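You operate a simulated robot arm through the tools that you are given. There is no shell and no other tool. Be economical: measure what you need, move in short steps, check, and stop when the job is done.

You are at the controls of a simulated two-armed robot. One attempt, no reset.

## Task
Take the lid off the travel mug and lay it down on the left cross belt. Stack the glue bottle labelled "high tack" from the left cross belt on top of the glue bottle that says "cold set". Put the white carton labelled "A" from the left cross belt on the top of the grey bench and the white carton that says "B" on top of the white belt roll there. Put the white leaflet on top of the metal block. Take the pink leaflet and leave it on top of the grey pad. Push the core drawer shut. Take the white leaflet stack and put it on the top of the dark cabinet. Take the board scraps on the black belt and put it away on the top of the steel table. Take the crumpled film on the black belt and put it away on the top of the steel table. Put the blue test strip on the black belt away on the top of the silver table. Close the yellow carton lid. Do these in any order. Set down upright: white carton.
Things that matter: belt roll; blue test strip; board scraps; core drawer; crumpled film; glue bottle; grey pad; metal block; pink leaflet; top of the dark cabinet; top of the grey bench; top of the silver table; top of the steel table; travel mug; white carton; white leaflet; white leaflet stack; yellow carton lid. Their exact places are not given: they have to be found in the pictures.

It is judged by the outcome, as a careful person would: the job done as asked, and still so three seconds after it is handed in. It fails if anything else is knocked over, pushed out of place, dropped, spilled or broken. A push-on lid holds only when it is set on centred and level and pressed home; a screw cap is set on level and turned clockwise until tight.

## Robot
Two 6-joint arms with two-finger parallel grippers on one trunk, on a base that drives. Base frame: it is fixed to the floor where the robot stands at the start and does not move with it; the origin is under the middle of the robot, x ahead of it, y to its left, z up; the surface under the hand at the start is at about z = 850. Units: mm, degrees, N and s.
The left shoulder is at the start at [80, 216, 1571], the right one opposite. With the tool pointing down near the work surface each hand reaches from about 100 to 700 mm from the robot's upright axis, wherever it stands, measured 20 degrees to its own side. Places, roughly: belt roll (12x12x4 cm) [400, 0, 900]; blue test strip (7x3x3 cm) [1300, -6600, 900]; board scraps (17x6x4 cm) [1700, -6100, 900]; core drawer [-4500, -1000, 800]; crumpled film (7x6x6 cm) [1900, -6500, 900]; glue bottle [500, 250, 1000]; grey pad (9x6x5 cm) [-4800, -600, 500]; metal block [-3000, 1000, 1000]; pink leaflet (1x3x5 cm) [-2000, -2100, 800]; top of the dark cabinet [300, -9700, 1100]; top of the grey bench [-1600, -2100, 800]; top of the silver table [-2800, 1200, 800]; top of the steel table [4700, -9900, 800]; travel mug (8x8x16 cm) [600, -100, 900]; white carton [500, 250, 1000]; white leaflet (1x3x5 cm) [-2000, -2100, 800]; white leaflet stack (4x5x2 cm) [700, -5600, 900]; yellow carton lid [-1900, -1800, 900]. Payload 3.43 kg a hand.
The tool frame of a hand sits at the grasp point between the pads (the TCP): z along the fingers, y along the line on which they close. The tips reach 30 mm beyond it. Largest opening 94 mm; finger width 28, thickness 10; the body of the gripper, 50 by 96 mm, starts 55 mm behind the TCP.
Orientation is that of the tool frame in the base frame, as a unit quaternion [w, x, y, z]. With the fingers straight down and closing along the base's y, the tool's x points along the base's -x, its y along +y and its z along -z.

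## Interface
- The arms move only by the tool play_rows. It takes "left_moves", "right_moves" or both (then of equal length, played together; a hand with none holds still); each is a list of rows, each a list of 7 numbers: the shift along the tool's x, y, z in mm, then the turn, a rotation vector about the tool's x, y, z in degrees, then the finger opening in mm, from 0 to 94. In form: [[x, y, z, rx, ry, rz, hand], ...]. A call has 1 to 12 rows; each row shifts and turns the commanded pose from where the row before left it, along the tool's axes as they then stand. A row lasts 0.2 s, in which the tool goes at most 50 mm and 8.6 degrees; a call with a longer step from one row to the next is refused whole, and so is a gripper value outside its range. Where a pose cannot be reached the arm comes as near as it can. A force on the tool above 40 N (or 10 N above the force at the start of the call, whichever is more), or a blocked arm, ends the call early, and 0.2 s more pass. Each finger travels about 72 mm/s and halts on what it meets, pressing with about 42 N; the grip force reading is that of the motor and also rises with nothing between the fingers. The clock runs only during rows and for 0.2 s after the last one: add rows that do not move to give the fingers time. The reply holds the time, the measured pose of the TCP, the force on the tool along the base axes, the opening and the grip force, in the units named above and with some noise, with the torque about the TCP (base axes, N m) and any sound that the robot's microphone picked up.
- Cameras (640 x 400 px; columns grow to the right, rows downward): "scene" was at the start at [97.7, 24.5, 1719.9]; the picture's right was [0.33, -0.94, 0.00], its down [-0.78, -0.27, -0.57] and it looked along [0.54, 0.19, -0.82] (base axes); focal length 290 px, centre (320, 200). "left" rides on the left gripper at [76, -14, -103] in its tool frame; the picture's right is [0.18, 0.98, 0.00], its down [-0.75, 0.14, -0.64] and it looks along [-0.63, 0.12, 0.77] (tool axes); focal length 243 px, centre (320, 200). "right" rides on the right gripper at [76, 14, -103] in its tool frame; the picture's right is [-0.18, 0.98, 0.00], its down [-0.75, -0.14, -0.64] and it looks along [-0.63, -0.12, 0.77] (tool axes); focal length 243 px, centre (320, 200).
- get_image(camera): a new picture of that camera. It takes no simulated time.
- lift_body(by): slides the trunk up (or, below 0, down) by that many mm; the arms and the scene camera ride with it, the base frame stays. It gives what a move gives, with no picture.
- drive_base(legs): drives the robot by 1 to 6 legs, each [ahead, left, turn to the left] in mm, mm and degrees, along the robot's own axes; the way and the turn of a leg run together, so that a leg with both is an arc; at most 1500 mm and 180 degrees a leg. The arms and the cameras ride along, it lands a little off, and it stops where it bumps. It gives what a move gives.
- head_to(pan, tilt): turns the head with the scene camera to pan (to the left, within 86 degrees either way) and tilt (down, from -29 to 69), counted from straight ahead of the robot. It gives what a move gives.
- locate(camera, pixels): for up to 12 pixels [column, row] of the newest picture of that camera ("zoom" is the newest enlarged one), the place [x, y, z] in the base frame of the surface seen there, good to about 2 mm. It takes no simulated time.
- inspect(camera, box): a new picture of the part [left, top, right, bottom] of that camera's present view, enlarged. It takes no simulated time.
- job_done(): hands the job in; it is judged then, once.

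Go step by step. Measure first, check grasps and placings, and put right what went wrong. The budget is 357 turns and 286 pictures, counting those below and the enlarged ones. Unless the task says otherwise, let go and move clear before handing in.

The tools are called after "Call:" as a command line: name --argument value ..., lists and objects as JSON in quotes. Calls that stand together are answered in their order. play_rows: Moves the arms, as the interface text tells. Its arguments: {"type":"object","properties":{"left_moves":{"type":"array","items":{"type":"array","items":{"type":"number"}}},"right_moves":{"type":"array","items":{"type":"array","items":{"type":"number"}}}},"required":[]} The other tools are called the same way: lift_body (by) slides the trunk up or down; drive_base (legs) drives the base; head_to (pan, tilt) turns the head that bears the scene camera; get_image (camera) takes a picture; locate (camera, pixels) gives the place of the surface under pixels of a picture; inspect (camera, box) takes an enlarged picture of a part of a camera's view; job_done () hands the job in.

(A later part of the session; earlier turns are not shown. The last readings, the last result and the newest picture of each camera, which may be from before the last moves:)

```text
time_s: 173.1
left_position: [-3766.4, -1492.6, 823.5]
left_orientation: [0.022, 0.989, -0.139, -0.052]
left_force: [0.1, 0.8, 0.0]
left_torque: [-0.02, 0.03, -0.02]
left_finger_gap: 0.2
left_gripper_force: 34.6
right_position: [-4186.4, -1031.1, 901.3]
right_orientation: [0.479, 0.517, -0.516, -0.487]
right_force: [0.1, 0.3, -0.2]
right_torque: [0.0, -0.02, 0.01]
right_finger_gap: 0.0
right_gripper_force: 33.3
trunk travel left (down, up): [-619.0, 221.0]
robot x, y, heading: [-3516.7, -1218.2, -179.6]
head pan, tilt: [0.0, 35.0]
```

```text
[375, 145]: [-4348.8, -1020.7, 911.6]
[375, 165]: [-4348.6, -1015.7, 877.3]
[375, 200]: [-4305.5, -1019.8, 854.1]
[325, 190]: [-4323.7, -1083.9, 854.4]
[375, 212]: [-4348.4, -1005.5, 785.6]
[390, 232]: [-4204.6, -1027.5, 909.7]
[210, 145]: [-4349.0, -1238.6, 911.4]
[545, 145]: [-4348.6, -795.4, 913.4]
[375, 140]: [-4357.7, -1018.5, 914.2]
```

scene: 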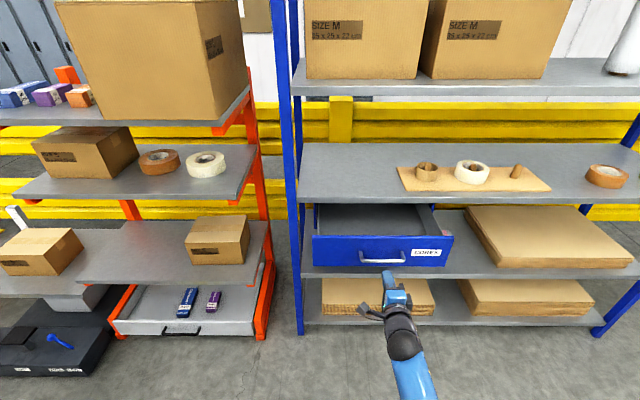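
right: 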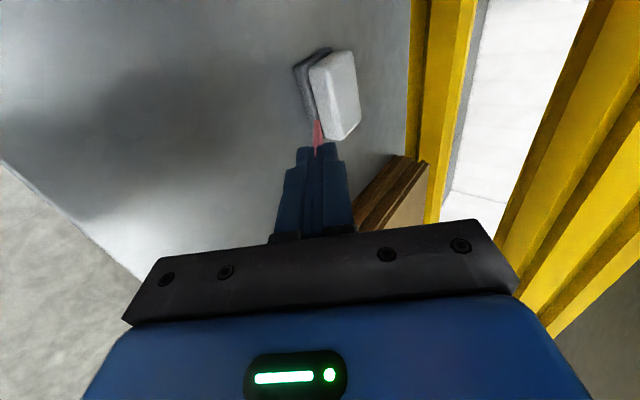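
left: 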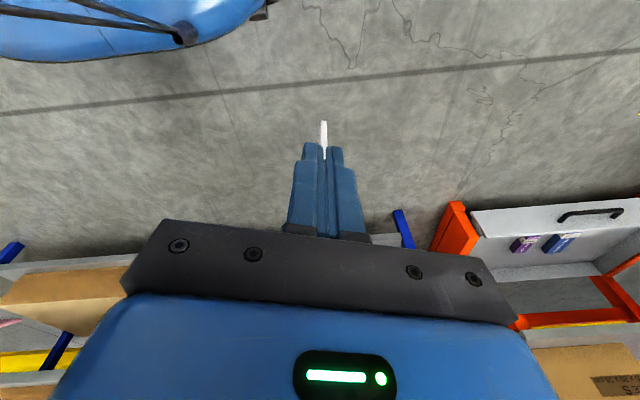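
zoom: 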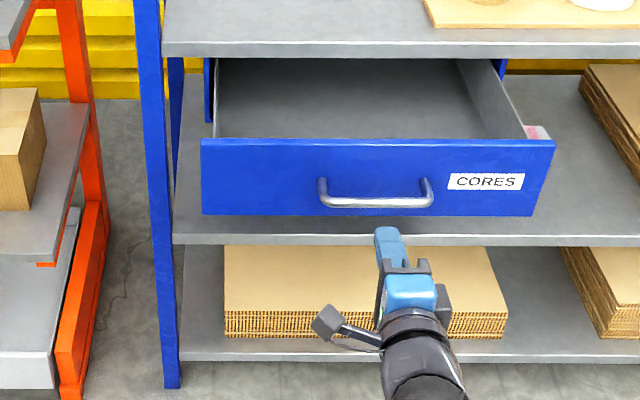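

Call:
play_rows --right_moves '[[-12, -12, 0, 0, 0, 0, 0], [0, 0, 0, 0, 0, 0, 0]]'

Call:
drive_base --legs '[[120, 0, -0.4]]'

Call:
inspect --camera "scene" --box '[260, 180, 480, 340]'

```text
time_s: 173.7
left_position: [-3766.4, -1491.9, 823.2]
left_orientation: [0.023, 0.989, -0.139, -0.052]
left_force: [1.0, 0.6, -0.8]
left_torque: [-0.02, -0.03, 0.03]
left_finger_gap: 0.1
left_gripper_force: 34.9
right_position: [-4184.6, -1018.1, 889.2]
right_orientation: [0.478, 0.517, -0.516, -0.487]
right_force: [0.7, -0.2, 0.4]
right_torque: [0.01, 0.01, 0.0]
right_finger_gap: 0.0
right_gripper_force: 33.2
trunk travel left (down, up): [-619.0, 221.0]
robot x, y, heading: [-3517.0, -1220.7, -179.6]
head pan, tilt: [0.0, 35.0]
```

```text
time_s: 174.9
left_position: [-3886.1, -1491.7, 823.7]
left_orientation: [0.022, 0.988, -0.143, -0.053]
left_force: [-0.5, 0.0, 0.9]
left_torque: [-0.05, -0.01, 0.02]
left_finger_gap: 0.0
left_gripper_force: 34.7
right_position: [-4301.5, -1014.2, 890.7]
right_orientation: [-0.476, -0.515, 0.518, 0.489]
right_force: [0.3, -0.1, 0.0]
right_torque: [-0.03, 0.03, 0.02]
right_finger_gap: 0.0
right_gripper_force: 33.3
trunk travel left (down, up): [-619.0, 221.0]
robot x, y, heading: [-3639.2, -1217.8, 179.9]
head pan, tilt: [0.0, 35.0]
```

```text
2.50 times, centred on (370, 260) of scene
```

zoom: 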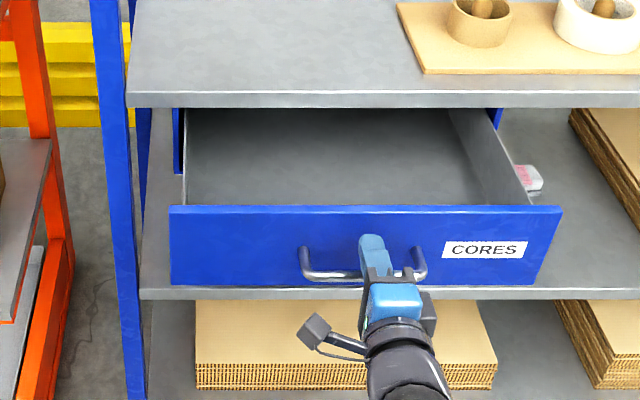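

Tip is ~15 mm from the plate, above the handle. Drive forward to push.

Call:
drive_base --legs '[[150, 0, 0]]'

Call:
get_image --camera "scene"

```text
time_s: 176.3
left_position: [-4036.1, -1490.3, 823.3]
left_orientation: [0.022, 0.988, -0.143, -0.054]
left_force: [0.3, 0.4, 0.2]
left_torque: [0.01, 0.04, 0.0]
left_finger_gap: 0.1
left_gripper_force: 35.5
right_position: [-4450.4, -1011.9, 889.8]
right_orientation: [-0.477, -0.514, 0.519, 0.489]
right_force: [-0.2, 0.0, -0.3]
right_torque: [0.02, 0.02, 0.02]
right_finger_gap: 0.1
right_gripper_force: 32.9
trunk travel left (down, up): [-619.0, 221.0]
robot x, y, heading: [-3787.5, -1221.2, 179.5]
head pan, tilt: [0.0, 35.0]
```

```text
161 pictures are left
```

scene: 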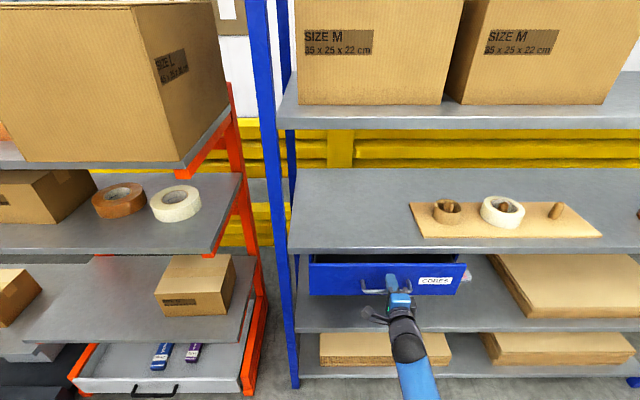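

Call:
drive_base --legs '[[45, 0, 0]]'

Call:
play_rows --right_moves '[[0, 0, 5, 0, 0, 0, 0], [0, 0, 5, 0, 0, 0, 0], [0, 0, 5, 0, 0, 0, 0], [0, 0, 5, 0, 0, 0, 0], [0, 0, 5, 0, 0, 0, 0], [0, 0, 5, 0, 0, 0, 0], [0, 0, 5, 0, 0, 0, 0], [0, 0, 5, 0, 0, 0, 0]]'

Call:
get_image --camera "scene"

```text
time_s: 177.2
left_position: [-4079.6, -1489.8, 823.2]
left_orientation: [0.021, 0.988, -0.144, -0.054]
left_force: [0.9, 0.4, 0.0]
left_torque: [-0.01, 0.04, -0.03]
left_finger_gap: 0.0
left_gripper_force: 34.3
right_position: [-4493.4, -1011.4, 890.7]
right_orientation: [-0.476, -0.515, 0.518, 0.49]
right_force: [0.7, -0.2, -0.5]
right_torque: [0.0, -0.03, -0.02]
right_finger_gap: 0.1
right_gripper_force: 32.9
trunk travel left (down, up): [-619.0, 221.0]
robot x, y, heading: [-3832.3, -1221.3, 179.8]
head pan, tilt: [0.0, 35.0]
```

```text
time_s: 178.2
left_position: [-4077.0, -1490.0, 825.2]
left_orientation: [0.022, 0.988, -0.146, -0.054]
left_force: [0.0, 0.5, 0.0]
left_torque: [-0.02, -0.02, -0.05]
left_finger_gap: 0.0
left_gripper_force: 34.3
right_position: [-4504.5, -1011.0, 889.9]
right_orientation: [-0.476, -0.512, 0.52, 0.491]
right_force: [29.5, -0.9, 9.9]
right_torque: [-0.09, 0.53, 0.44]
right_finger_gap: 0.1
right_gripper_force: 33.4
trunk travel left (down, up): [-619.0, 221.0]
robot x, y, heading: [-3826.8, -1222.0, 179.5]
head pan, tilt: [0.0, 35.0]
stopped in row 4 (right hand): the force on the tool passed its limit at 47 N (the readings are from after the stop); the commanded pose is now the measured one
```

```text
160 pictures are left
```

scene: 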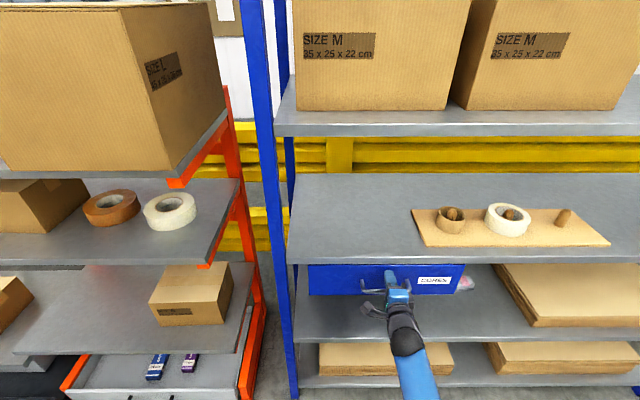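

Force stop with the front flush at ≈−4535. Back away and verify.

Call:
drive_base --legs '[[-400, 0, 0]]'

Call:
inspect --camera "scene" --box '[280, 180, 480, 320]'

Call:
locate --camera "zoom" --pixels '[[150, 140], [150, 165], [420, 140], [470, 170], [200, 90]]'

```text
time_s: 180.7
left_position: [-3681.7, -1491.6, 822.9]
left_orientation: [0.023, 0.987, -0.148, -0.052]
left_force: [0.1, 0.7, 0.1]
left_torque: [0.03, 0.0, -0.01]
left_finger_gap: 0.1
left_gripper_force: 35.7
right_position: [-4107.2, -1009.0, 884.8]
right_orientation: [-0.473, -0.515, 0.522, 0.489]
right_force: [0.1, -0.4, -0.2]
right_torque: [-0.01, -0.01, 0.02]
right_finger_gap: 0.0
right_gripper_force: 32.8
trunk travel left (down, up): [-619.0, 221.0]
robot x, y, heading: [-3428.9, -1222.8, 179.4]
head pan, tilt: [0.0, 35.0]
```

```text
2.86 times, centred on (380, 250) of scene
```

zoom: 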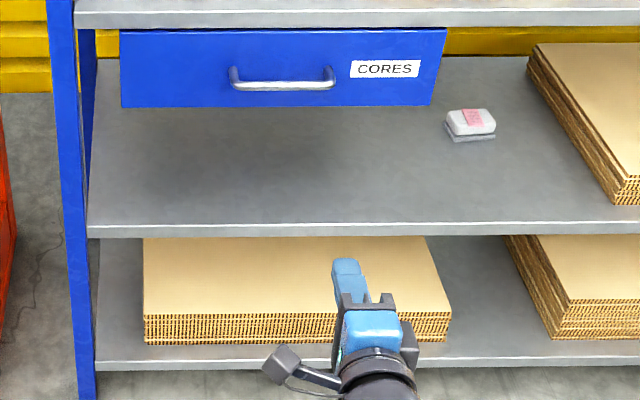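

```text
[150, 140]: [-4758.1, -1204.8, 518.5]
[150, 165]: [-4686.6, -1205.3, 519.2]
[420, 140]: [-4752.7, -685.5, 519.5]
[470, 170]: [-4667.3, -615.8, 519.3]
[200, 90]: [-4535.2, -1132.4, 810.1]
```

Drawer is shut; pink is on the pad. Retract the right hand and turn toward +y to see the silver table and metal block.

Call:
play_rows --right_moves '[[0, 0, -45, 0, 0, 0, 0], [0, 0, -45, 0, 0, 0, 0], [0, 0, -45, 0, 0, 0, 0], [0, 0, -45, 0, 0, 0, 0], [0, 0, -45, 0, 0, 0, 0]]'

Call:
drive_base --legs '[[0, 0, -90]]'

Call:
head_to --pan 0 --tilt 20

Call:
get_image --camera "scene"

```text
time_s: 181.9
left_position: [-3678.9, -1490.8, 823.9]
left_orientation: [0.022, 0.987, -0.149, -0.054]
left_force: [0.6, 0.2, 0.5]
left_torque: [-0.02, -0.02, -0.02]
left_finger_gap: 0.2
left_gripper_force: 35.3
right_position: [-3881.4, -1014.4, 902.3]
right_orientation: [-0.473, -0.513, 0.522, 0.491]
right_force: [0.1, -0.1, 0.2]
right_torque: [-0.02, 0.03, 0.01]
right_finger_gap: 0.0
right_gripper_force: 32.9
trunk travel left (down, up): [-619.0, 221.0]
robot x, y, heading: [-3428.0, -1224.1, 179.3]
head pan, tilt: [0.0, 35.0]
```

```text
time_s: 186.2
left_position: [-3688.1, -963.0, 823.4]
left_orientation: [0.024, -0.583, 0.81, 0.052]
left_force: [-0.9, -0.4, -0.7]
left_torque: [0.0, 0.03, 0.01]
left_finger_gap: 0.0
left_gripper_force: 34.6
right_position: [-3207.1, -772.8, 902.3]
right_orientation: [0.019, 0.016, 0.732, 0.68]
right_force: [-0.4, 0.8, 0.2]
right_torque: [-0.02, 0.01, -0.02]
right_finger_gap: 0.0
right_gripper_force: 33.1
trunk travel left (down, up): [-619.0, 221.0]
robot x, y, heading: [-3427.2, -1222.0, 87.9]
head pan, tilt: [0.0, 35.0]
```

```text
time_s: 186.9
left_position: [-3687.7, -963.8, 823.0]
left_orientation: [0.022, -0.584, 0.81, 0.053]
left_force: [-0.4, -0.7, 0.7]
left_torque: [0.0, 0.0, 0.02]
left_finger_gap: 0.2
left_gripper_force: 34.5
right_position: [-3206.6, -772.0, 902.1]
right_orientation: [0.02, 0.015, 0.734, 0.679]
right_force: [-0.1, 0.3, 0.1]
right_torque: [-0.01, -0.03, -0.02]
right_finger_gap: 0.1
right_gripper_force: 33.4
trunk travel left (down, up): [-619.0, 221.0]
robot x, y, heading: [-3425.1, -1220.8, 87.8]
head pan, tilt: [0.0, 20.0]
```

```text
158 pictures are left
```

scene: 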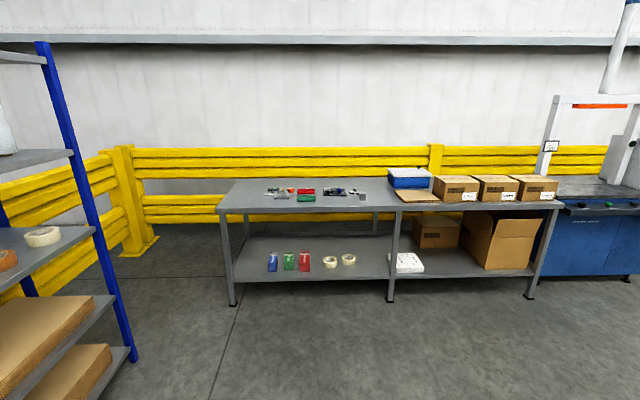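

Call:
inspect --camera "scene" --box '[210, 165, 400, 285]'

Call:
locate --camera "scene" --pixels '[[220, 210], [555, 203], [275, 192], [305, 190], [305, 198], [335, 190], [362, 195], [390, 202], [240, 185]]'

```text
3.33 times, centred on (305, 225) of scene
```

zoom: 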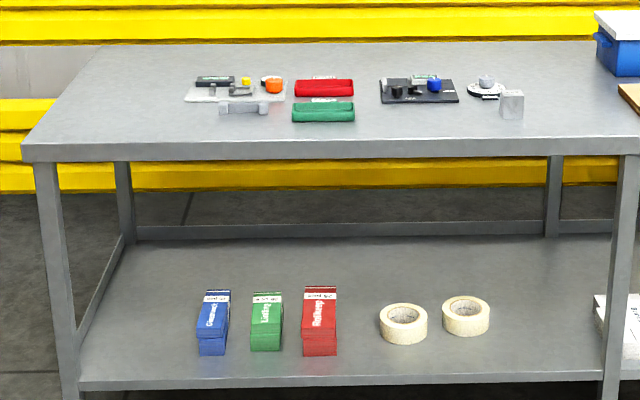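

```text
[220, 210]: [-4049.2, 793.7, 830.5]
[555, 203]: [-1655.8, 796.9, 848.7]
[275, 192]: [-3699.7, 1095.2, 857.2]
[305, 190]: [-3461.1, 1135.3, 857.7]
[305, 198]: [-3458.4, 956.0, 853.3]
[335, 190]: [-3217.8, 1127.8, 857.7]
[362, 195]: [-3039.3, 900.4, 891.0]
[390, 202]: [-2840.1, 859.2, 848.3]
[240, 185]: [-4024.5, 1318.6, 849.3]
```

Silver table top z≈849, metal block near (−3015,920). Drive closer.

Call:
drive_base --legs '[[0, 0, 2.2], [800, -300, 0], [600, -250, 0]]'

Call:
head_to --pan 0 --tilt 40

Call:
lift_body --by 150

Call:
get_image --camera "scene"

```text
time_s: 195.1
left_position: [-3136.3, 436.3, 823.6]
left_orientation: [0.022, -0.596, 0.801, 0.053]
left_force: [0.3, 0.2, -0.4]
left_torque: [0.04, 0.0, -0.02]
left_finger_gap: 0.0
left_gripper_force: 34.6
right_position: [-2660.1, 642.6, 902.0]
right_orientation: [0.011, 0.003, 0.733, 0.68]
right_force: [0.1, 0.0, 0.6]
right_torque: [-0.01, -0.04, 0.02]
right_finger_gap: 0.2
right_gripper_force: 32.7
trunk travel left (down, up): [-619.0, 221.0]
robot x, y, heading: [-2868.9, 182.4, 89.9]
head pan, tilt: [0.0, 20.0]
```

```text
time_s: 196.0
left_position: [-3134.4, 435.1, 823.8]
left_orientation: [0.022, -0.596, 0.801, 0.053]
left_force: [0.4, -0.6, 0.8]
left_torque: [-0.01, -0.01, 0.0]
left_finger_gap: 0.0
left_gripper_force: 35.0
right_position: [-2658.4, 643.4, 902.0]
right_orientation: [0.01, 0.005, 0.733, 0.68]
right_force: [-0.3, 0.6, 0.1]
right_torque: [-0.02, -0.01, -0.01]
right_finger_gap: 0.2
right_gripper_force: 32.8
trunk travel left (down, up): [-619.0, 221.0]
robot x, y, heading: [-2866.0, 182.7, 89.6]
head pan, tilt: [0.0, 40.0]
```

```text
time_s: 197.7
left_position: [-3134.9, 436.2, 974.2]
left_orientation: [0.022, -0.595, 0.801, 0.052]
left_force: [-0.6, 0.9, -0.3]
left_torque: [-0.01, 0.0, 0.0]
left_finger_gap: 0.0
left_gripper_force: 34.7
right_position: [-2659.2, 642.2, 1050.9]
right_orientation: [0.01, 0.004, 0.733, 0.68]
right_force: [0.9, -0.6, -0.4]
right_torque: [0.03, -0.01, -0.01]
right_finger_gap: 0.0
right_gripper_force: 32.4
trunk travel left (down, up): [-769.0, 71.0]
robot x, y, heading: [-2867.9, 182.8, 89.7]
head pan, tilt: [0.0, 40.0]
```

```text
156 pictures are left
```

scene: 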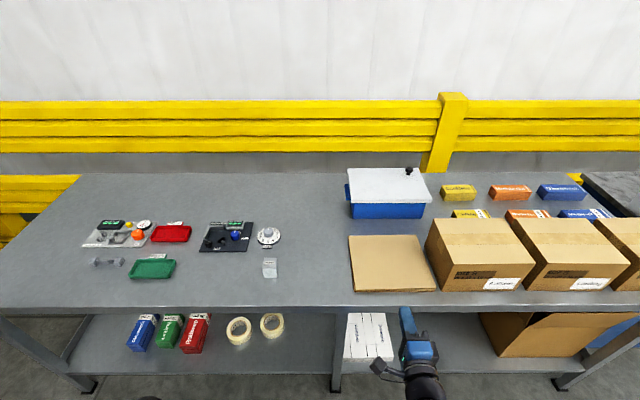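

Call:
inspect --camera "scene" --box '[235, 215, 305, 290]'

Call:
locate --camera "zoom" --pixels '[[280, 215], [330, 215], [280, 245], [335, 245], [310, 230], [310, 265], [310, 290], [300, 330]]'

```text
5.33 times, centred on (270, 252) of scene
```

zoom: 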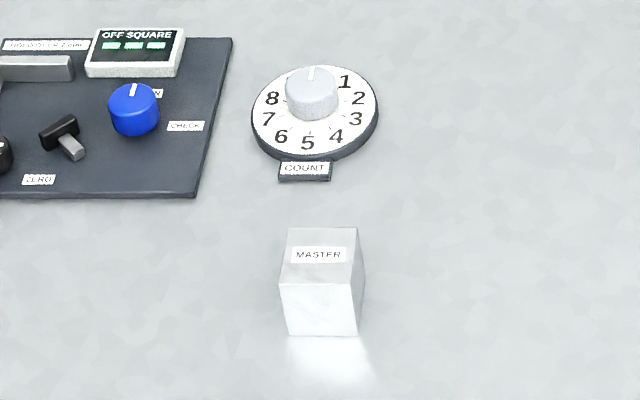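

```text
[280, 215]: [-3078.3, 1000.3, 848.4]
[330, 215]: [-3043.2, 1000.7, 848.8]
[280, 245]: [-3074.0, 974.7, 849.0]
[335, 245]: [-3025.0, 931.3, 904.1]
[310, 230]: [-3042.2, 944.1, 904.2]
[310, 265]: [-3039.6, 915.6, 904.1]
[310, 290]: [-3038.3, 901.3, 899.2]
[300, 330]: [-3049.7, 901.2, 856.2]
```

Call:
locate --camera "zoom" --pixels '[[292, 231], [354, 231], [350, 281], [283, 281], [362, 290], [318, 255]]'

```text
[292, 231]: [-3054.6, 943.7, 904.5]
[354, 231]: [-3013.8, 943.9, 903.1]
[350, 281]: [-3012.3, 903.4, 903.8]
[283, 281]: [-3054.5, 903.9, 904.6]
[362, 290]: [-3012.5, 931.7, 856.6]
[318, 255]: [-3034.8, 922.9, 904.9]
```

Block top: centre (−3034,923), z 904, 44 mm square. Restore the left hand's orientation and move it forward/inward.

Call:
play_rows --left_moves '[[-25, 0, 0, 1.2, 3.0, -8.2, 0], [-25, 0, 0, 1.2, 3.0, -8.2, 0], [-30, -20, 0, 0, 0, 0, 0], [-30, -25, 0, 0, 0, 0, 0], [-30, -25, 0, 0, 0, 0, 0], [-30, -25, 0, 0, 0, 0, 0], [0, 0, 0, 0, 0, 0, 0]]'

Call:
play_rows --left_moves '[[0, 0, 0, 0, 0, -8.2, 0], [0, 0, 0, 0, 0, -8.2, 0], [0, 0, 0, 0, 0, -8.2, 0], [0, 0, 0, 0, 0, -8.2, 0], [0, 0, 0, 0, 0, -8.2, 0], [0, 0, 0, 0, 0, -8.2, 0], [0, 0, 0, 0, 0, -8.2, 0], [0, 0, 0, 0, 0, -8.2, 0], [0, 0, 0, 0, 0, -8.2, 0], [0, 0, 0, 0, 0, -8.2, 0], [0, 0, 0, 0, 0, -8, 0]]'

Call:
play_rows --left_moves '[[0, 0, 0, 8.5, 0, 0, 0], [0, 0, 0, 8.5, 0, 0, 0], [0, 0, 0, 8.5, 0, 0, 0], [0, 0, 0, 8.5, 0, 0, 0], [0, 0, 0, 8.5, 0, 0, 0], [0, 0, 0, 8.5, 0, 0, 0], [0, 0, 0, 1, 0, 0, 0], [0, 0, 0, 0, 0, 0, 0]]'

Call:
get_image --camera "left"

```text
refused: row 1 steps farther than a row can; nothing moved
```

```text
time_s: 200.1
left_position: [-3135.6, 437.7, 973.6]
left_orientation: [-0.053, 0.988, -0.146, -0.023]
left_force: [0.3, -0.1, -0.4]
left_torque: [0.0, 0.02, -0.03]
left_finger_gap: 0.1
left_gripper_force: 35.1
right_position: [-2660.3, 642.0, 1051.7]
right_orientation: [0.01, 0.004, 0.733, 0.68]
right_force: [0.8, 0.5, 0.0]
right_torque: [-0.02, 0.01, 0.03]
right_finger_gap: 0.0
right_gripper_force: 32.9
trunk travel left (down, up): [-769.0, 71.0]
robot x, y, heading: [-2864.9, 182.2, 89.8]
head pan, tilt: [0.0, 40.0]
```

```text
time_s: 200.7
left_position: [-3109.6, 502.7, 999.8]
left_orientation: [-0.229, 0.935, -0.27, -0.017]
left_force: [-1.0, 0.1, 0.8]
left_torque: [0.05, -0.01, 0.0]
left_finger_gap: 0.0
left_gripper_force: 34.8
right_position: [-2659.6, 643.0, 1050.5]
right_orientation: [0.01, 0.003, 0.733, 0.681]
right_force: [-0.3, 0.1, -0.6]
right_torque: [-0.02, 0.02, 0.01]
right_finger_gap: 0.0
right_gripper_force: 32.7
trunk travel left (down, up): [-769.0, 71.0]
robot x, y, heading: [-2866.2, 185.3, 89.5]
head pan, tilt: [0.0, 40.0]
stopped in row 2 (left hand): the arm was blocked; the commanded pose is now the measured one
```

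```text
154 pictures are left
```

left: 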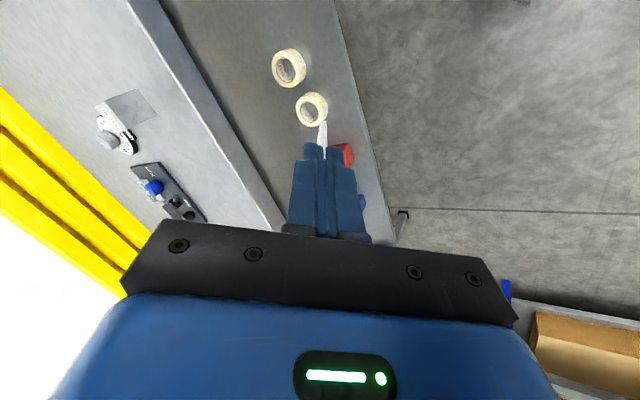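

The first call was refused (rotation too large), which left the wrist off its plan. I'll compute the correction: move forward 120/right 60, then rotate to the pitched-flat pose.

Call:
play_rows --left_moves '[[-2.1, -30.2, 14.5, 0, 0, 0, 0], [-2.1, -30.2, 14.5, 0, 0, 0, 0], [-2.1, -30.2, 14.5, 0, 0, 0, 0], [-2.1, -30.2, 14.5, 0, 0, 0, 0], [0, 0, 0, 0, 0, 0, 0]]'

```text
time_s: 201.9
left_position: [-3052.5, 621.9, 998.8]
left_orientation: [-0.229, 0.935, -0.269, -0.018]
left_force: [-0.5, -0.4, 0.3]
left_torque: [-0.03, 0.01, 0.01]
left_finger_gap: 0.0
left_gripper_force: 34.7
right_position: [-2659.9, 641.8, 1051.0]
right_orientation: [0.011, 0.004, 0.733, 0.68]
right_force: [0.1, -0.1, -0.1]
right_torque: [0.01, -0.01, 0.0]
right_finger_gap: 0.3
right_gripper_force: 33.3
trunk travel left (down, up): [-769.0, 71.0]
robot x, y, heading: [-2865.1, 183.6, 89.5]
head pan, tilt: [0.0, 40.0]
```

Call:
play_rows --left_moves '[[0, 0, 0, 4.76, -2.4, -5.85, 0], [0, 0, 0, 4.76, -2.4, -5.85, 0], [0, 0, 0, 4.76, -2.4, -5.85, 0], [0, 0, 0, 4.76, -2.4, -5.85, 0], [0, 0, 0, 4.76, -2.4, -5.85, 0], [0, 0, 0, 0, 0, 0, 0]]'

Call:
get_image --camera "left"

```text
time_s: 203.3
left_position: [-3052.2, 621.2, 1000.4]
left_orientation: [-0.439, 0.899, 0.003, -0.001]
left_force: [0.9, -0.6, 0.8]
left_torque: [0.01, -0.04, 0.01]
left_finger_gap: 0.1
left_gripper_force: 34.6
right_position: [-2660.1, 642.9, 1051.8]
right_orientation: [0.009, 0.003, 0.733, 0.68]
right_force: [-0.7, 0.5, 0.8]
right_torque: [0.04, 0.01, -0.03]
right_finger_gap: 0.0
right_gripper_force: 33.0
trunk travel left (down, up): [-769.0, 71.0]
robot x, y, heading: [-2864.9, 181.9, 89.6]
head pan, tilt: [0.0, 40.0]
```

```text
153 pictures are left
```

left: 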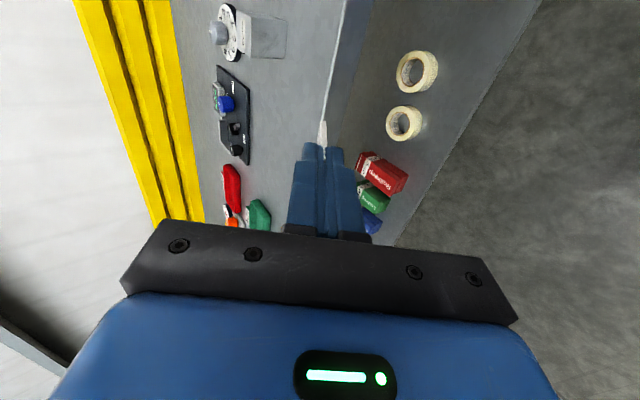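

Orientation is right. Drive 150 closer, then move the hand above the block.

Call:
drive_base --legs '[[150, 0, 0]]'

Call:
play_rows --left_moves '[[4.5, -14, 30, 0, 0, 0, 0], [4.5, -14, 30, 0, 0, 0, 0], [4.5, -14, 30, 0, 0, 0, 0], [0, 0, 0, 0, 0, 0, 0]]'

Call:
get_image --camera "left"

Call:
get_image --camera "scene"

```text
time_s: 204.7
left_position: [-3052.7, 764.5, 1000.0]
left_orientation: [-0.439, 0.898, 0.003, -0.001]
left_force: [0.4, 0.5, 0.1]
left_torque: [-0.01, -0.01, 0.0]
left_finger_gap: 0.2
left_gripper_force: 35.1
right_position: [-2660.7, 786.0, 1053.0]
right_orientation: [0.01, 0.003, 0.732, 0.681]
right_force: [0.0, -0.7, -0.5]
right_torque: [-0.02, 0.0, -0.03]
right_finger_gap: 0.2
right_gripper_force: 33.0
trunk travel left (down, up): [-769.0, 71.0]
robot x, y, heading: [-2866.6, 330.3, 89.7]
head pan, tilt: [0.0, 40.0]
```

```text
time_s: 205.7
left_position: [-3038.5, 864.6, 976.4]
left_orientation: [-0.438, 0.899, 0.002, -0.001]
left_force: [-1.3, 0.3, -0.3]
left_torque: [0.03, 0.02, 0.0]
left_finger_gap: 0.0
left_gripper_force: 34.4
right_position: [-2659.8, 788.9, 1050.8]
right_orientation: [0.01, 0.003, 0.734, 0.68]
right_force: [-0.1, -0.1, 0.8]
right_torque: [0.0, 0.0, 0.01]
right_finger_gap: 0.2
right_gripper_force: 33.6
trunk travel left (down, up): [-769.0, 71.0]
robot x, y, heading: [-2865.0, 329.8, 89.8]
head pan, tilt: [0.0, 40.0]
```

```text
152 pictures are left
```

left: 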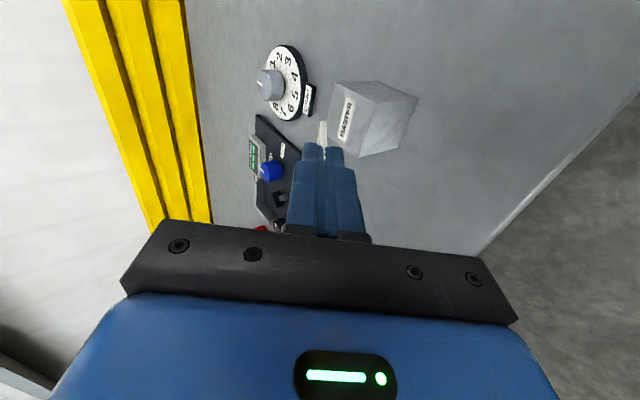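

```text
151 pictures are left
```

scene: 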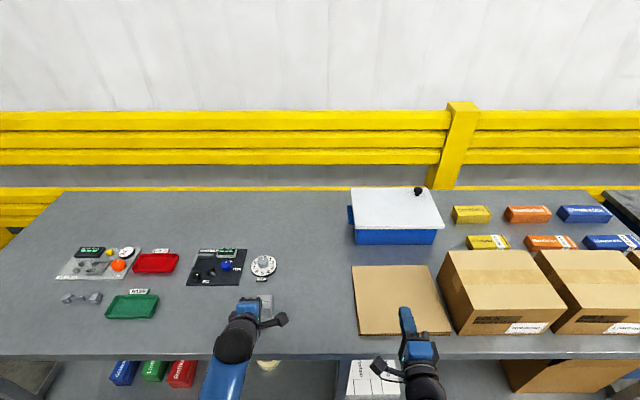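

Call:
play_rows --left_moves '[[2.2, -8, 14, 0, 0, 0, 0], [2.2, -8, 14, 0, 0, 0, 0], [0, 18, 14, 0, 0, 0, 0], [0, 0, 0, 0, 0, 0, 0]]'

Call:
inspect --camera "left" --box '[220, 40, 460, 220]'

Call:
locate --camera "zoom" --pixels '[[275, 225], [278, 245]]'

```text
time_s: 206.7
left_position: [-3035.1, 895.9, 950.4]
left_orientation: [-0.438, 0.899, 0.003, -0.001]
left_force: [-0.5, 1.6, 0.8]
left_torque: [0.01, 0.01, -0.01]
left_finger_gap: 0.1
left_gripper_force: 34.8
right_position: [-2660.4, 788.0, 1051.4]
right_orientation: [0.009, 0.003, 0.733, 0.68]
right_force: [0.1, 0.2, -0.6]
right_torque: [-0.03, -0.03, -0.01]
right_finger_gap: 0.1
right_gripper_force: 32.7
trunk travel left (down, up): [-769.0, 71.0]
robot x, y, heading: [-2866.4, 330.6, 89.7]
head pan, tilt: [0.0, 40.0]
```

```text
2.22 times, centred on (340, 130) of left
```

zoom: 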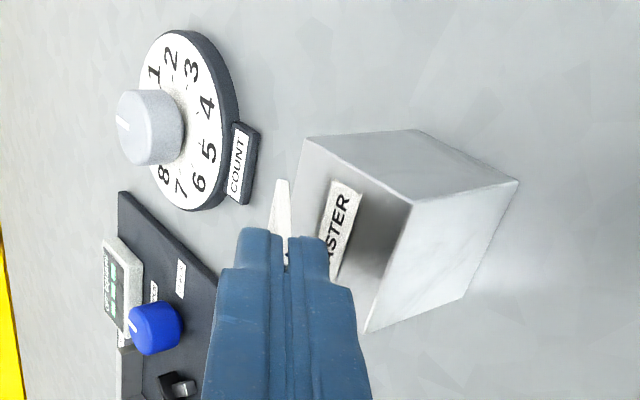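

```text
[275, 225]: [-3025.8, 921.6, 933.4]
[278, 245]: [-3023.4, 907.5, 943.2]
```

Call:
play_rows --left_moves '[[0, 5.5, 4.3, 0, 0, 0, 0], [0, 0.8, 0.6, 0, 0, 0, 0], [0, 0.8, 0.6, 0, 0, 0, 0], [0, 0, 0, 0, 0, 0, 0]]'

```text
time_s: 207.7
left_position: [-3036.0, 893.9, 940.6]
left_orientation: [-0.438, 0.899, 0.003, -0.001]
left_force: [0.0, -0.9, 2.3]
left_torque: [0.1, -0.01, 0.0]
left_finger_gap: 0.1
left_gripper_force: 34.9
right_position: [-2659.0, 788.6, 1051.0]
right_orientation: [0.01, 0.003, 0.733, 0.68]
right_force: [-0.7, 0.6, -0.7]
right_torque: [-0.01, -0.02, 0.01]
right_finger_gap: 0.0
right_gripper_force: 32.7
trunk travel left (down, up): [-769.0, 71.0]
robot x, y, heading: [-2860.6, 330.2, 90.0]
head pan, tilt: [0.0, 40.0]
```

Just touching (2.3 N). Open slightly and withdraw along the fingers.

Call:
play_rows --left_moves '[[0, 0, 0, 0, 0, 0, 8], [0, 0, 0, 0, 0, 0, 10], [0, 0, -15, 0, 0, 0, 10], [0, 0, -30, 0, 0, 0, 10], [0, 0, -30, 0, 0, 0, 10], [0, 0, 0, 0, 0, 0, 10]]'

Call:
inspect --camera "left" --box '[220, 20, 460, 220]'

```text
time_s: 209.1
left_position: [-3034.4, 838.1, 987.7]
left_orientation: [-0.438, 0.899, 0.002, -0.002]
left_force: [0.0, 0.6, 0.2]
left_torque: [0.01, -0.04, -0.02]
left_finger_gap: 10.0
left_gripper_force: 0.0
right_position: [-2660.2, 789.2, 1051.1]
right_orientation: [0.009, 0.003, 0.733, 0.681]
right_force: [-0.5, -0.1, -0.7]
right_torque: [0.02, 0.01, 0.02]
right_finger_gap: 0.0
right_gripper_force: 33.0
trunk travel left (down, up): [-769.0, 71.0]
robot x, y, heading: [-2862.8, 329.6, 89.6]
head pan, tilt: [0.0, 40.0]
```

```text
2.00 times, centred on (340, 120) of left
```

zoom: 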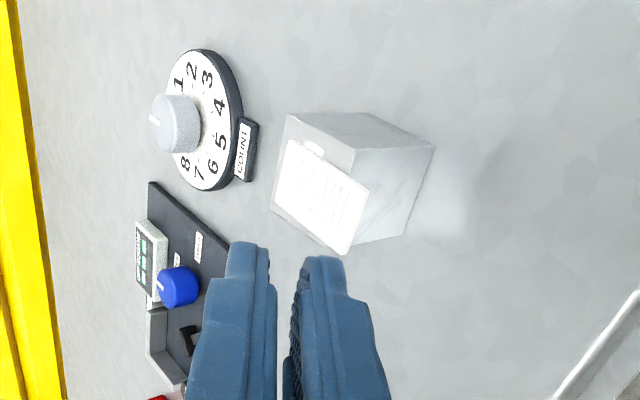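

Call:
locate --camera "zoom" --pixels '[[345, 248], [364, 190], [293, 143], [276, 185], [322, 195]]'

```text
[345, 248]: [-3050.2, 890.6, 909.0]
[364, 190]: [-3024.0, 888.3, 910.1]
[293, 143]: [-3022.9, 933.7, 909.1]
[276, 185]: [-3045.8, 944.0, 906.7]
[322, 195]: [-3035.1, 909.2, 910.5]
```

White leaflet lies on the block (35 of 48 mm supported, stable). Back off and restore both wrists to the normal pose.

Call:
drive_base --legs '[[-600, 0, 0]]'

Call:
play_rows --left_moves '[[0, 0, 0, -8.5, 0, 0, 30], [0, 0, 0, -8.5, 0, 0, 60], [0, 0, 0, -8.5, 0, 0, 60], [0, 0, 0, -8.5, 0, 0, 60], [0, 0, 0, -8.5, 0, 0, 60], [0, 0, 0, -8.5, 0, 0, 60], [0, 0, 0, -1, 0, 0, 60], [0, 0, 0, 0, 0, 0, 60], [0, 0, 0, 0, 0, 0, 60], [0, 0, 0, 0, 0, 0, 60]]' --right_moves '[[0, 0, 0, 8.6, 0, 0, 0], [0, 0, 0, 8.6, 0, 0, 0], [0, 0, 0, 8.6, 0, 0, 0], [0, 0, 0, 8.6, 0, 0, 30], [0, 0, 0, 8.6, 0, 0, 60], [0, 0, 0, 8.6, 0, 0, 60], [0, 0, 0, 8.6, 0, 0, 60], [0, 0, 0, 8.6, 0, 0, 60], [0, 0, 0, 8.6, 0, 0, 60], [0, 0, 0, 8.6, 0, 0, 60]]'

Call:
inspect --camera "scene" --box '[220, 130, 340, 230]'

```text
time_s: 212.5
left_position: [-3033.7, 240.5, 987.1]
left_orientation: [-0.437, 0.899, -0.001, 0.001]
left_force: [0.0, -0.4, 0.7]
left_torque: [-0.02, 0.0, -0.01]
left_finger_gap: 10.2
left_gripper_force: 0.1
right_position: [-2660.7, 187.9, 1051.0]
right_orientation: [0.013, 0.006, 0.734, 0.679]
right_force: [0.2, 0.3, 0.6]
right_torque: [0.0, 0.02, -0.01]
right_finger_gap: 0.0
right_gripper_force: 33.4
trunk travel left (down, up): [-769.0, 71.0]
robot x, y, heading: [-2871.5, -270.5, 89.4]
head pan, tilt: [0.0, 40.0]
```

```text
time_s: 214.7
left_position: [-3034.7, 239.7, 988.3]
left_orientation: [0.001, 1.0, -0.001, 0.001]
left_force: [-0.2, -0.6, 1.0]
left_torque: [0.05, -0.02, 0.03]
left_finger_gap: 59.9
left_gripper_force: 0.1
right_position: [-2660.1, 202.2, 979.2]
right_orientation: [0.005, 0.013, 1.0, -0.003]
right_force: [-0.1, 1.2, -1.3]
right_torque: [0.0, 0.02, 0.02]
right_finger_gap: 60.1
right_gripper_force: 0.2
right hand out of reach, approached as far as the arm can: row 9, 10
trunk travel left (down, up): [-769.0, 71.0]
robot x, y, heading: [-2872.8, -269.2, 89.4]
head pan, tilt: [0.0, 40.0]
```

```text
4.00 times, centred on (280, 180) of scene
```

zoom: 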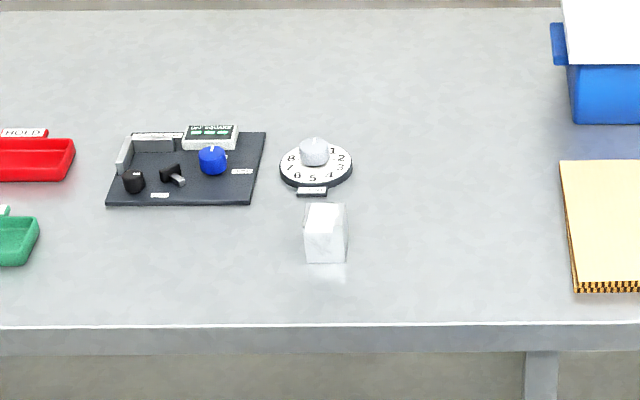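

Call:
play_rows --left_moves '[[0, 0, 0, 0, 0, 8.2, 60], [0, 0, 0, 0, 0, 8.2, 60], [0, 0, 0, 0, 0, 8.2, 60], [0, 0, 0, 0, 0, 8.2, 60], [0, 0, 0, 0, 0, 8.2, 60], [0, 0, 0, 0, 0, 8.2, 60], [0, 0, 0, 0, 0, 8.2, 60], [0, 0, 0, 0, 0, 8.2, 60], [0, 0, 0, 0, 0, 8.2, 60], [0, 0, 0, 0, 0, 8.2, 60], [0, 0, 0, 0, 0, 8, 60]]' --right_moves '[[0, 0, 0, 0, 0, -8.2, 60], [0, 0, 0, 0, 0, -8.2, 60], [0, 0, 0, 0, 0, -8.2, 60], [0, 0, 0, 0, 0, -8.2, 60], [0, 0, 0, 0, 0, -8.2, 60], [0, 0, 0, 0, 0, -8.2, 60], [0, 0, 0, 0, 0, -8.2, 60], [0, 0, 0, 0, 0, -8.2, 60], [0, 0, 0, 0, 0, -8.2, 60], [0, 0, 0, 0, 0, -8.2, 60], [0, 0, 0, 0, 0, -8, 60]]'

Call:
drive_base --legs '[[0, 0, -89.4], [1100, 0, 0], [1100, 0, 0], [0, 0, -75]]'

Call:
head_to --pan 0 --tilt 12

Call:
get_image --camera "scene"

```text
time_s: 217.1
left_position: [-3034.1, 239.4, 985.7]
left_orientation: [0.0, -0.705, 0.709, 0.0]
left_force: [-0.6, 0.4, -0.3]
left_torque: [-0.02, 0.0, 0.03]
left_finger_gap: 60.2
left_gripper_force: 0.0
right_position: [-2660.7, 201.2, 980.2]
right_orientation: [0.002, -0.699, 0.715, -0.005]
right_force: [0.1, 0.1, -0.3]
right_torque: [-0.01, 0.0, -0.01]
right_finger_gap: 59.9
right_gripper_force: 0.0
trunk travel left (down, up): [-769.0, 71.0]
robot x, y, heading: [-2872.3, -270.5, 89.1]
head pan, tilt: [0.0, 40.0]
```

```text
time_s: 234.9
left_position: [-357.4, -636.3, 989.1]
left_orientation: [0.0, 0.596, 0.803, 0.0]
left_force: [-0.3, 0.9, -0.4]
left_torque: [0.01, -0.04, 0.01]
left_finger_gap: 59.9
left_gripper_force: 0.1
right_position: [-725.0, -709.8, 980.7]
right_orientation: [-0.004, 0.606, 0.796, -0.003]
right_force: [0.4, -0.8, 0.1]
right_torque: [0.02, 0.0, -0.02]
right_finger_gap: 60.0
right_gripper_force: 0.0
trunk travel left (down, up): [-769.0, 71.0]
robot x, y, heading: [-664.0, -197.9, -73.7]
head pan, tilt: [0.0, 40.0]
```

```text
time_s: 235.9
left_position: [-357.1, -634.9, 987.9]
left_orientation: [0.0, 0.597, 0.803, 0.0]
left_force: [0.9, -0.2, 0.3]
left_torque: [-0.01, -0.02, 0.01]
left_finger_gap: 60.3
left_gripper_force: 0.0
right_position: [-724.8, -709.1, 980.3]
right_orientation: [-0.004, 0.605, 0.796, -0.002]
right_force: [-0.2, -0.2, 0.3]
right_torque: [0.02, -0.04, -0.01]
right_finger_gap: 59.9
right_gripper_force: 0.1
trunk travel left (down, up): [-769.0, 71.0]
robot x, y, heading: [-663.2, -196.4, -73.6]
head pan, tilt: [0.0, 12.0]
```

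```text
147 pictures are left
```

scene: 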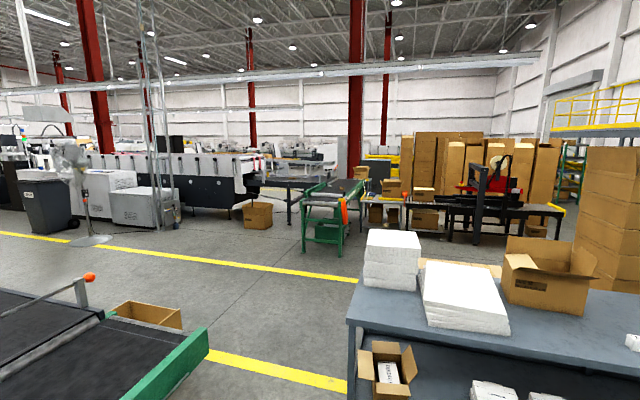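

Call:
locate --camera "scene" --pixels '[[205, 345], [350, 390], [320, 290], [310, 250], [330, 205], [335, 190], [270, 180], [290, 245], [250, 220], [370, 160], [400, 220], [220, 185]]'

Call:
inspect --camera "scene" --box '[180, 130, 420, 270]'

```text
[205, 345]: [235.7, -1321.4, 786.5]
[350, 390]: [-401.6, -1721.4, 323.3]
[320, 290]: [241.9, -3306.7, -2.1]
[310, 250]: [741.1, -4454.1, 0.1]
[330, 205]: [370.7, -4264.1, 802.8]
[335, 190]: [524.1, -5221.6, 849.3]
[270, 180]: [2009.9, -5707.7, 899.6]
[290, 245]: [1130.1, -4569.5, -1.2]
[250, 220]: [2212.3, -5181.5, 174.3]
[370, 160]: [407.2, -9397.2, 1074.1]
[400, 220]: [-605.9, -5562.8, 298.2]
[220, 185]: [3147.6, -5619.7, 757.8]
```

```text
2.67 times, centred on (300, 200) of scene
```

zoom: 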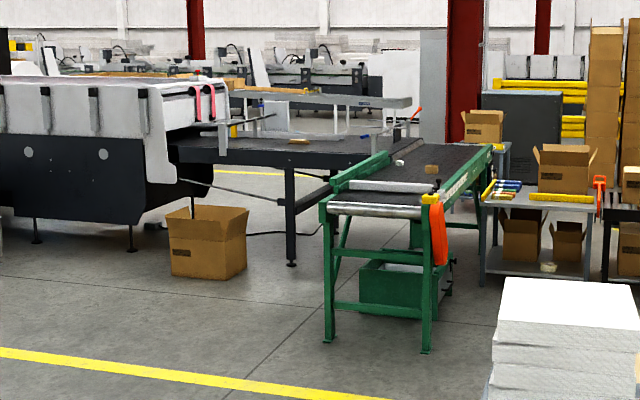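

The stack sits on a green conveyor near (500…700,−5600); the black table is beside it. Pass through the gap between belt end (235,−1321) and bench corner (−400,−1721) on heading −58°.

Call:
drive_base --legs '[[0, 0, 15.6], [830, -207, 0]]'

Call:
get_image --camera "scene"

```text
time_s: 241.3
left_position: [6.9, -1344.9, 988.4]
left_orientation: [0.0, 0.48, 0.877, 0.001]
left_force: [0.5, -0.4, -0.1]
left_torque: [-0.01, 0.0, -0.01]
left_finger_gap: 60.2
left_gripper_force: 0.1
right_position: [-326.5, -1515.8, 979.3]
right_orientation: [-0.004, 0.489, 0.872, -0.003]
right_force: [0.5, 0.1, -1.1]
right_torque: [-0.04, -0.02, 0.04]
right_finger_gap: 59.8
right_gripper_force: 0.0
trunk travel left (down, up): [-769.0, 71.0]
robot x, y, heading: [-404.9, -1005.4, -57.7]
head pan, tilt: [0.0, 12.0]
```

```text
145 pictures are left
```

scene: 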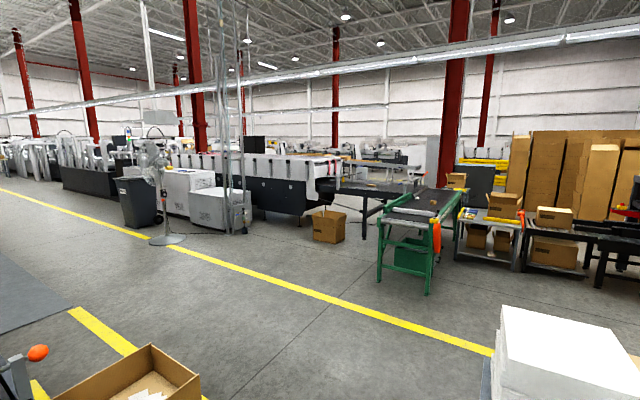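

Call:
locate --camera "scene" --pixels '[[200, 378], [150, 345], [495, 350], [300, 330]]'

Call:
head_to --pan 0 --tilt 50

Call:
get_image --camera "scene"

```text
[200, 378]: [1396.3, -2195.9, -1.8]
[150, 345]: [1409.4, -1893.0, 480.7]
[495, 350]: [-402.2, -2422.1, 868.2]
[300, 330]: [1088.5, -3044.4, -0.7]
```

```text
time_s: 242.3
left_position: [7.3, -1344.4, 987.7]
left_orientation: [0.0, 0.481, 0.877, 0.0]
left_force: [0.6, -0.6, -0.2]
left_torque: [-0.03, -0.02, -0.03]
left_finger_gap: 60.1
left_gripper_force: 0.1
right_position: [-327.6, -1516.8, 981.3]
right_orientation: [-0.004, 0.489, 0.872, -0.003]
right_force: [0.2, 1.0, 0.0]
right_torque: [-0.01, 0.01, 0.01]
right_finger_gap: 60.1
right_gripper_force: 0.1
trunk travel left (down, up): [-769.0, 71.0]
robot x, y, heading: [-412.6, -1006.9, -57.9]
head pan, tilt: [0.0, 50.0]
```

```text
144 pictures are left
```

scene: 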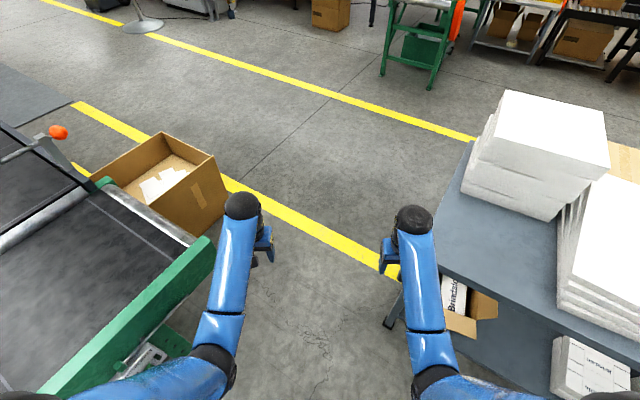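

Call:
locate --camera "scene" --pixels '[[222, 200], [175, 205], [200, 235], [220, 165], [212, 245], [470, 150], [385, 320]]'

```text
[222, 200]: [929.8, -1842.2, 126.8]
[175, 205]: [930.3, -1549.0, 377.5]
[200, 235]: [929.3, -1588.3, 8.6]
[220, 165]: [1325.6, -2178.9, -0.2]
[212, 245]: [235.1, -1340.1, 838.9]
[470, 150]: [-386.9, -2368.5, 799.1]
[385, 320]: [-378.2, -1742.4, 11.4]
```

Call:
drive_base --legs '[[1400, 0, 0], [700, 0, 0], [0, 0, -32]]'

Call:
head_to --pan 0 --tilt 15

Call:
get_image --camera "scene"

```text
time_s: 254.3
left_position: [861.1, -3302.7, 987.9]
left_orientation: [0.0, 0.71, 0.704, 0.0]
left_force: [0.0, 0.1, -0.5]
left_torque: [-0.01, -0.01, -0.01]
left_finger_gap: 60.1
left_gripper_force: 0.1
right_position: [486.2, -3263.6, 980.9]
right_orientation: [-0.006, 0.718, 0.696, -0.002]
right_force: [0.4, -0.4, -0.2]
right_torque: [-0.05, 0.0, -0.03]
right_finger_gap: 60.1
right_gripper_force: 0.0
trunk travel left (down, up): [-769.0, 71.0]
robot x, y, heading: [699.7, -2794.5, -90.7]
head pan, tilt: [0.0, 50.0]
```

```text
time_s: 255.3
left_position: [860.5, -3301.7, 987.8]
left_orientation: [0.0, 0.71, 0.704, 0.0]
left_force: [-0.3, -0.1, -0.6]
left_torque: [-0.02, 0.0, -0.05]
left_finger_gap: 60.0
left_gripper_force: 0.0
right_position: [487.3, -3264.2, 979.7]
right_orientation: [-0.004, 0.718, 0.696, -0.001]
right_force: [-0.2, 0.7, -0.4]
right_torque: [0.02, -0.02, 0.05]
right_finger_gap: 59.8
right_gripper_force: 0.2
trunk travel left (down, up): [-769.0, 71.0]
robot x, y, heading: [698.0, -2791.4, -90.9]
head pan, tilt: [0.0, 15.0]
```

```text
143 pictures are left
```

scene: 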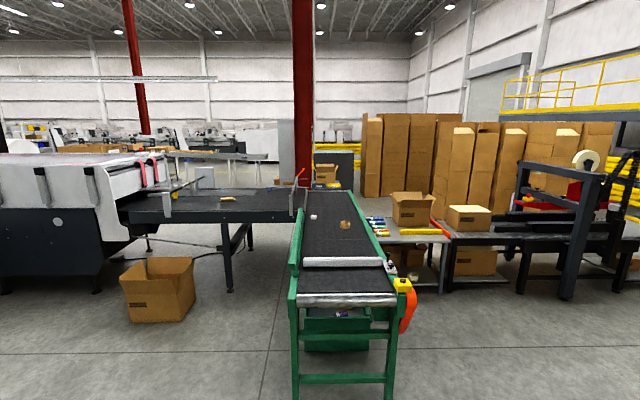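

Call:
inspect --camera "scene" --box '[150, 140, 410, 300]'

Call:
locate --camera "scene" --pixels '[[313, 215], [346, 223], [228, 198], [298, 298], [392, 298], [230, 220], [300, 215], [325, 172], [200, 210], [345, 160], [160, 200], [300, 190]]'

```text
2.46 times, centred on (280, 220) of scene
```

zoom: 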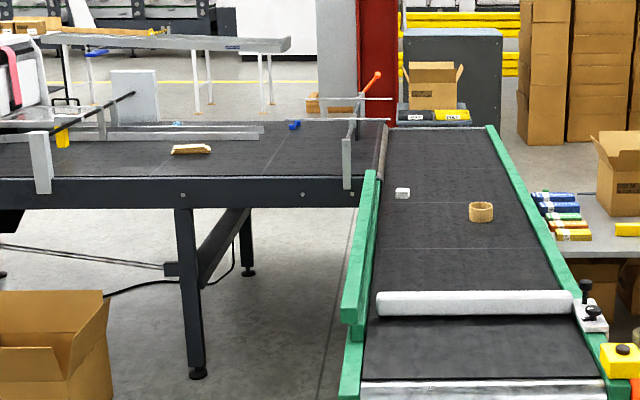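

```text
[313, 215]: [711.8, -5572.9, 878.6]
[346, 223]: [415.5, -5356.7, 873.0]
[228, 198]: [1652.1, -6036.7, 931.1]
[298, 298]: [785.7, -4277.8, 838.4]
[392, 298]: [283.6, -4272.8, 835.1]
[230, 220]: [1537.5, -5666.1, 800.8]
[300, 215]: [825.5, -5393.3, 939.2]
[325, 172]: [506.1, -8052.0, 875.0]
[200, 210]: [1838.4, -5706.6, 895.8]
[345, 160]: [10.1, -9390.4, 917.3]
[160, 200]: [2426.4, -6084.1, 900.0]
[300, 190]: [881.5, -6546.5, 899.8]
```

The stack is at (712,−5573,878) on the green belt; black belt z≈900 with the other items, some far back. First fetch the stack from the corner east of the green conveyor.

Call:
lift_body --by 70

Call:
drive_base --legs '[[1300, 470, 0.9], [950, 0, 0]]'

Call:
head_to --pan 0 --tilt 30

Call:
get_image --camera "scene"

```text
time_s: 256.4
left_position: [860.3, -3302.6, 1058.6]
left_orientation: [0.0, 0.71, 0.704, 0.0]
left_force: [0.2, 0.6, 0.3]
left_torque: [0.02, -0.02, 0.0]
left_finger_gap: 59.9
left_gripper_force: 0.2
right_position: [486.3, -3263.9, 1049.5]
right_orientation: [-0.005, 0.718, 0.696, -0.002]
right_force: [-0.4, -0.5, 0.1]
right_torque: [-0.01, -0.01, -0.01]
right_finger_gap: 60.1
right_gripper_force: 0.1
trunk travel left (down, up): [-839.0, 1.0]
robot x, y, heading: [700.6, -2793.4, -91.3]
head pan, tilt: [0.0, 15.0]
```

```text
time_s: 267.9
left_position: [1247.6, -5563.1, 1058.7]
left_orientation: [0.0, 0.721, 0.693, 0.0]
left_force: [-0.3, 0.9, -0.1]
left_torque: [-0.04, 0.02, 0.03]
left_finger_gap: 60.2
left_gripper_force: 0.1
right_position: [874.2, -5512.3, 1051.0]
right_orientation: [-0.006, 0.729, 0.684, -0.003]
right_force: [-0.2, 0.3, -0.7]
right_torque: [-0.05, -0.02, 0.0]
right_finger_gap: 60.0
right_gripper_force: 0.0
trunk travel left (down, up): [-839.0, 1.0]
robot x, y, heading: [1105.8, -5050.6, -92.8]
head pan, tilt: [0.0, 15.0]
```

```text
time_s: 268.6
left_position: [1246.8, -5566.5, 1057.4]
left_orientation: [-0.001, 0.721, 0.693, 0.001]
left_force: [0.4, -0.2, 1.1]
left_torque: [-0.02, 0.0, 0.0]
left_finger_gap: 60.2
left_gripper_force: 0.1
right_position: [876.1, -5514.3, 1051.4]
right_orientation: [-0.005, 0.729, 0.684, -0.002]
right_force: [0.3, -0.1, 0.2]
right_torque: [0.0, 0.03, 0.0]
right_finger_gap: 59.9
right_gripper_force: 0.1
trunk travel left (down, up): [-839.0, 1.0]
robot x, y, heading: [1100.4, -5054.4, -93.1]
head pan, tilt: [0.0, 30.0]
```

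```text
141 pictures are left
```

scene: 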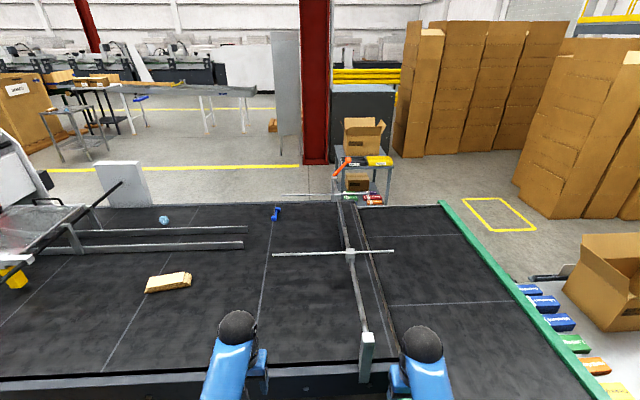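

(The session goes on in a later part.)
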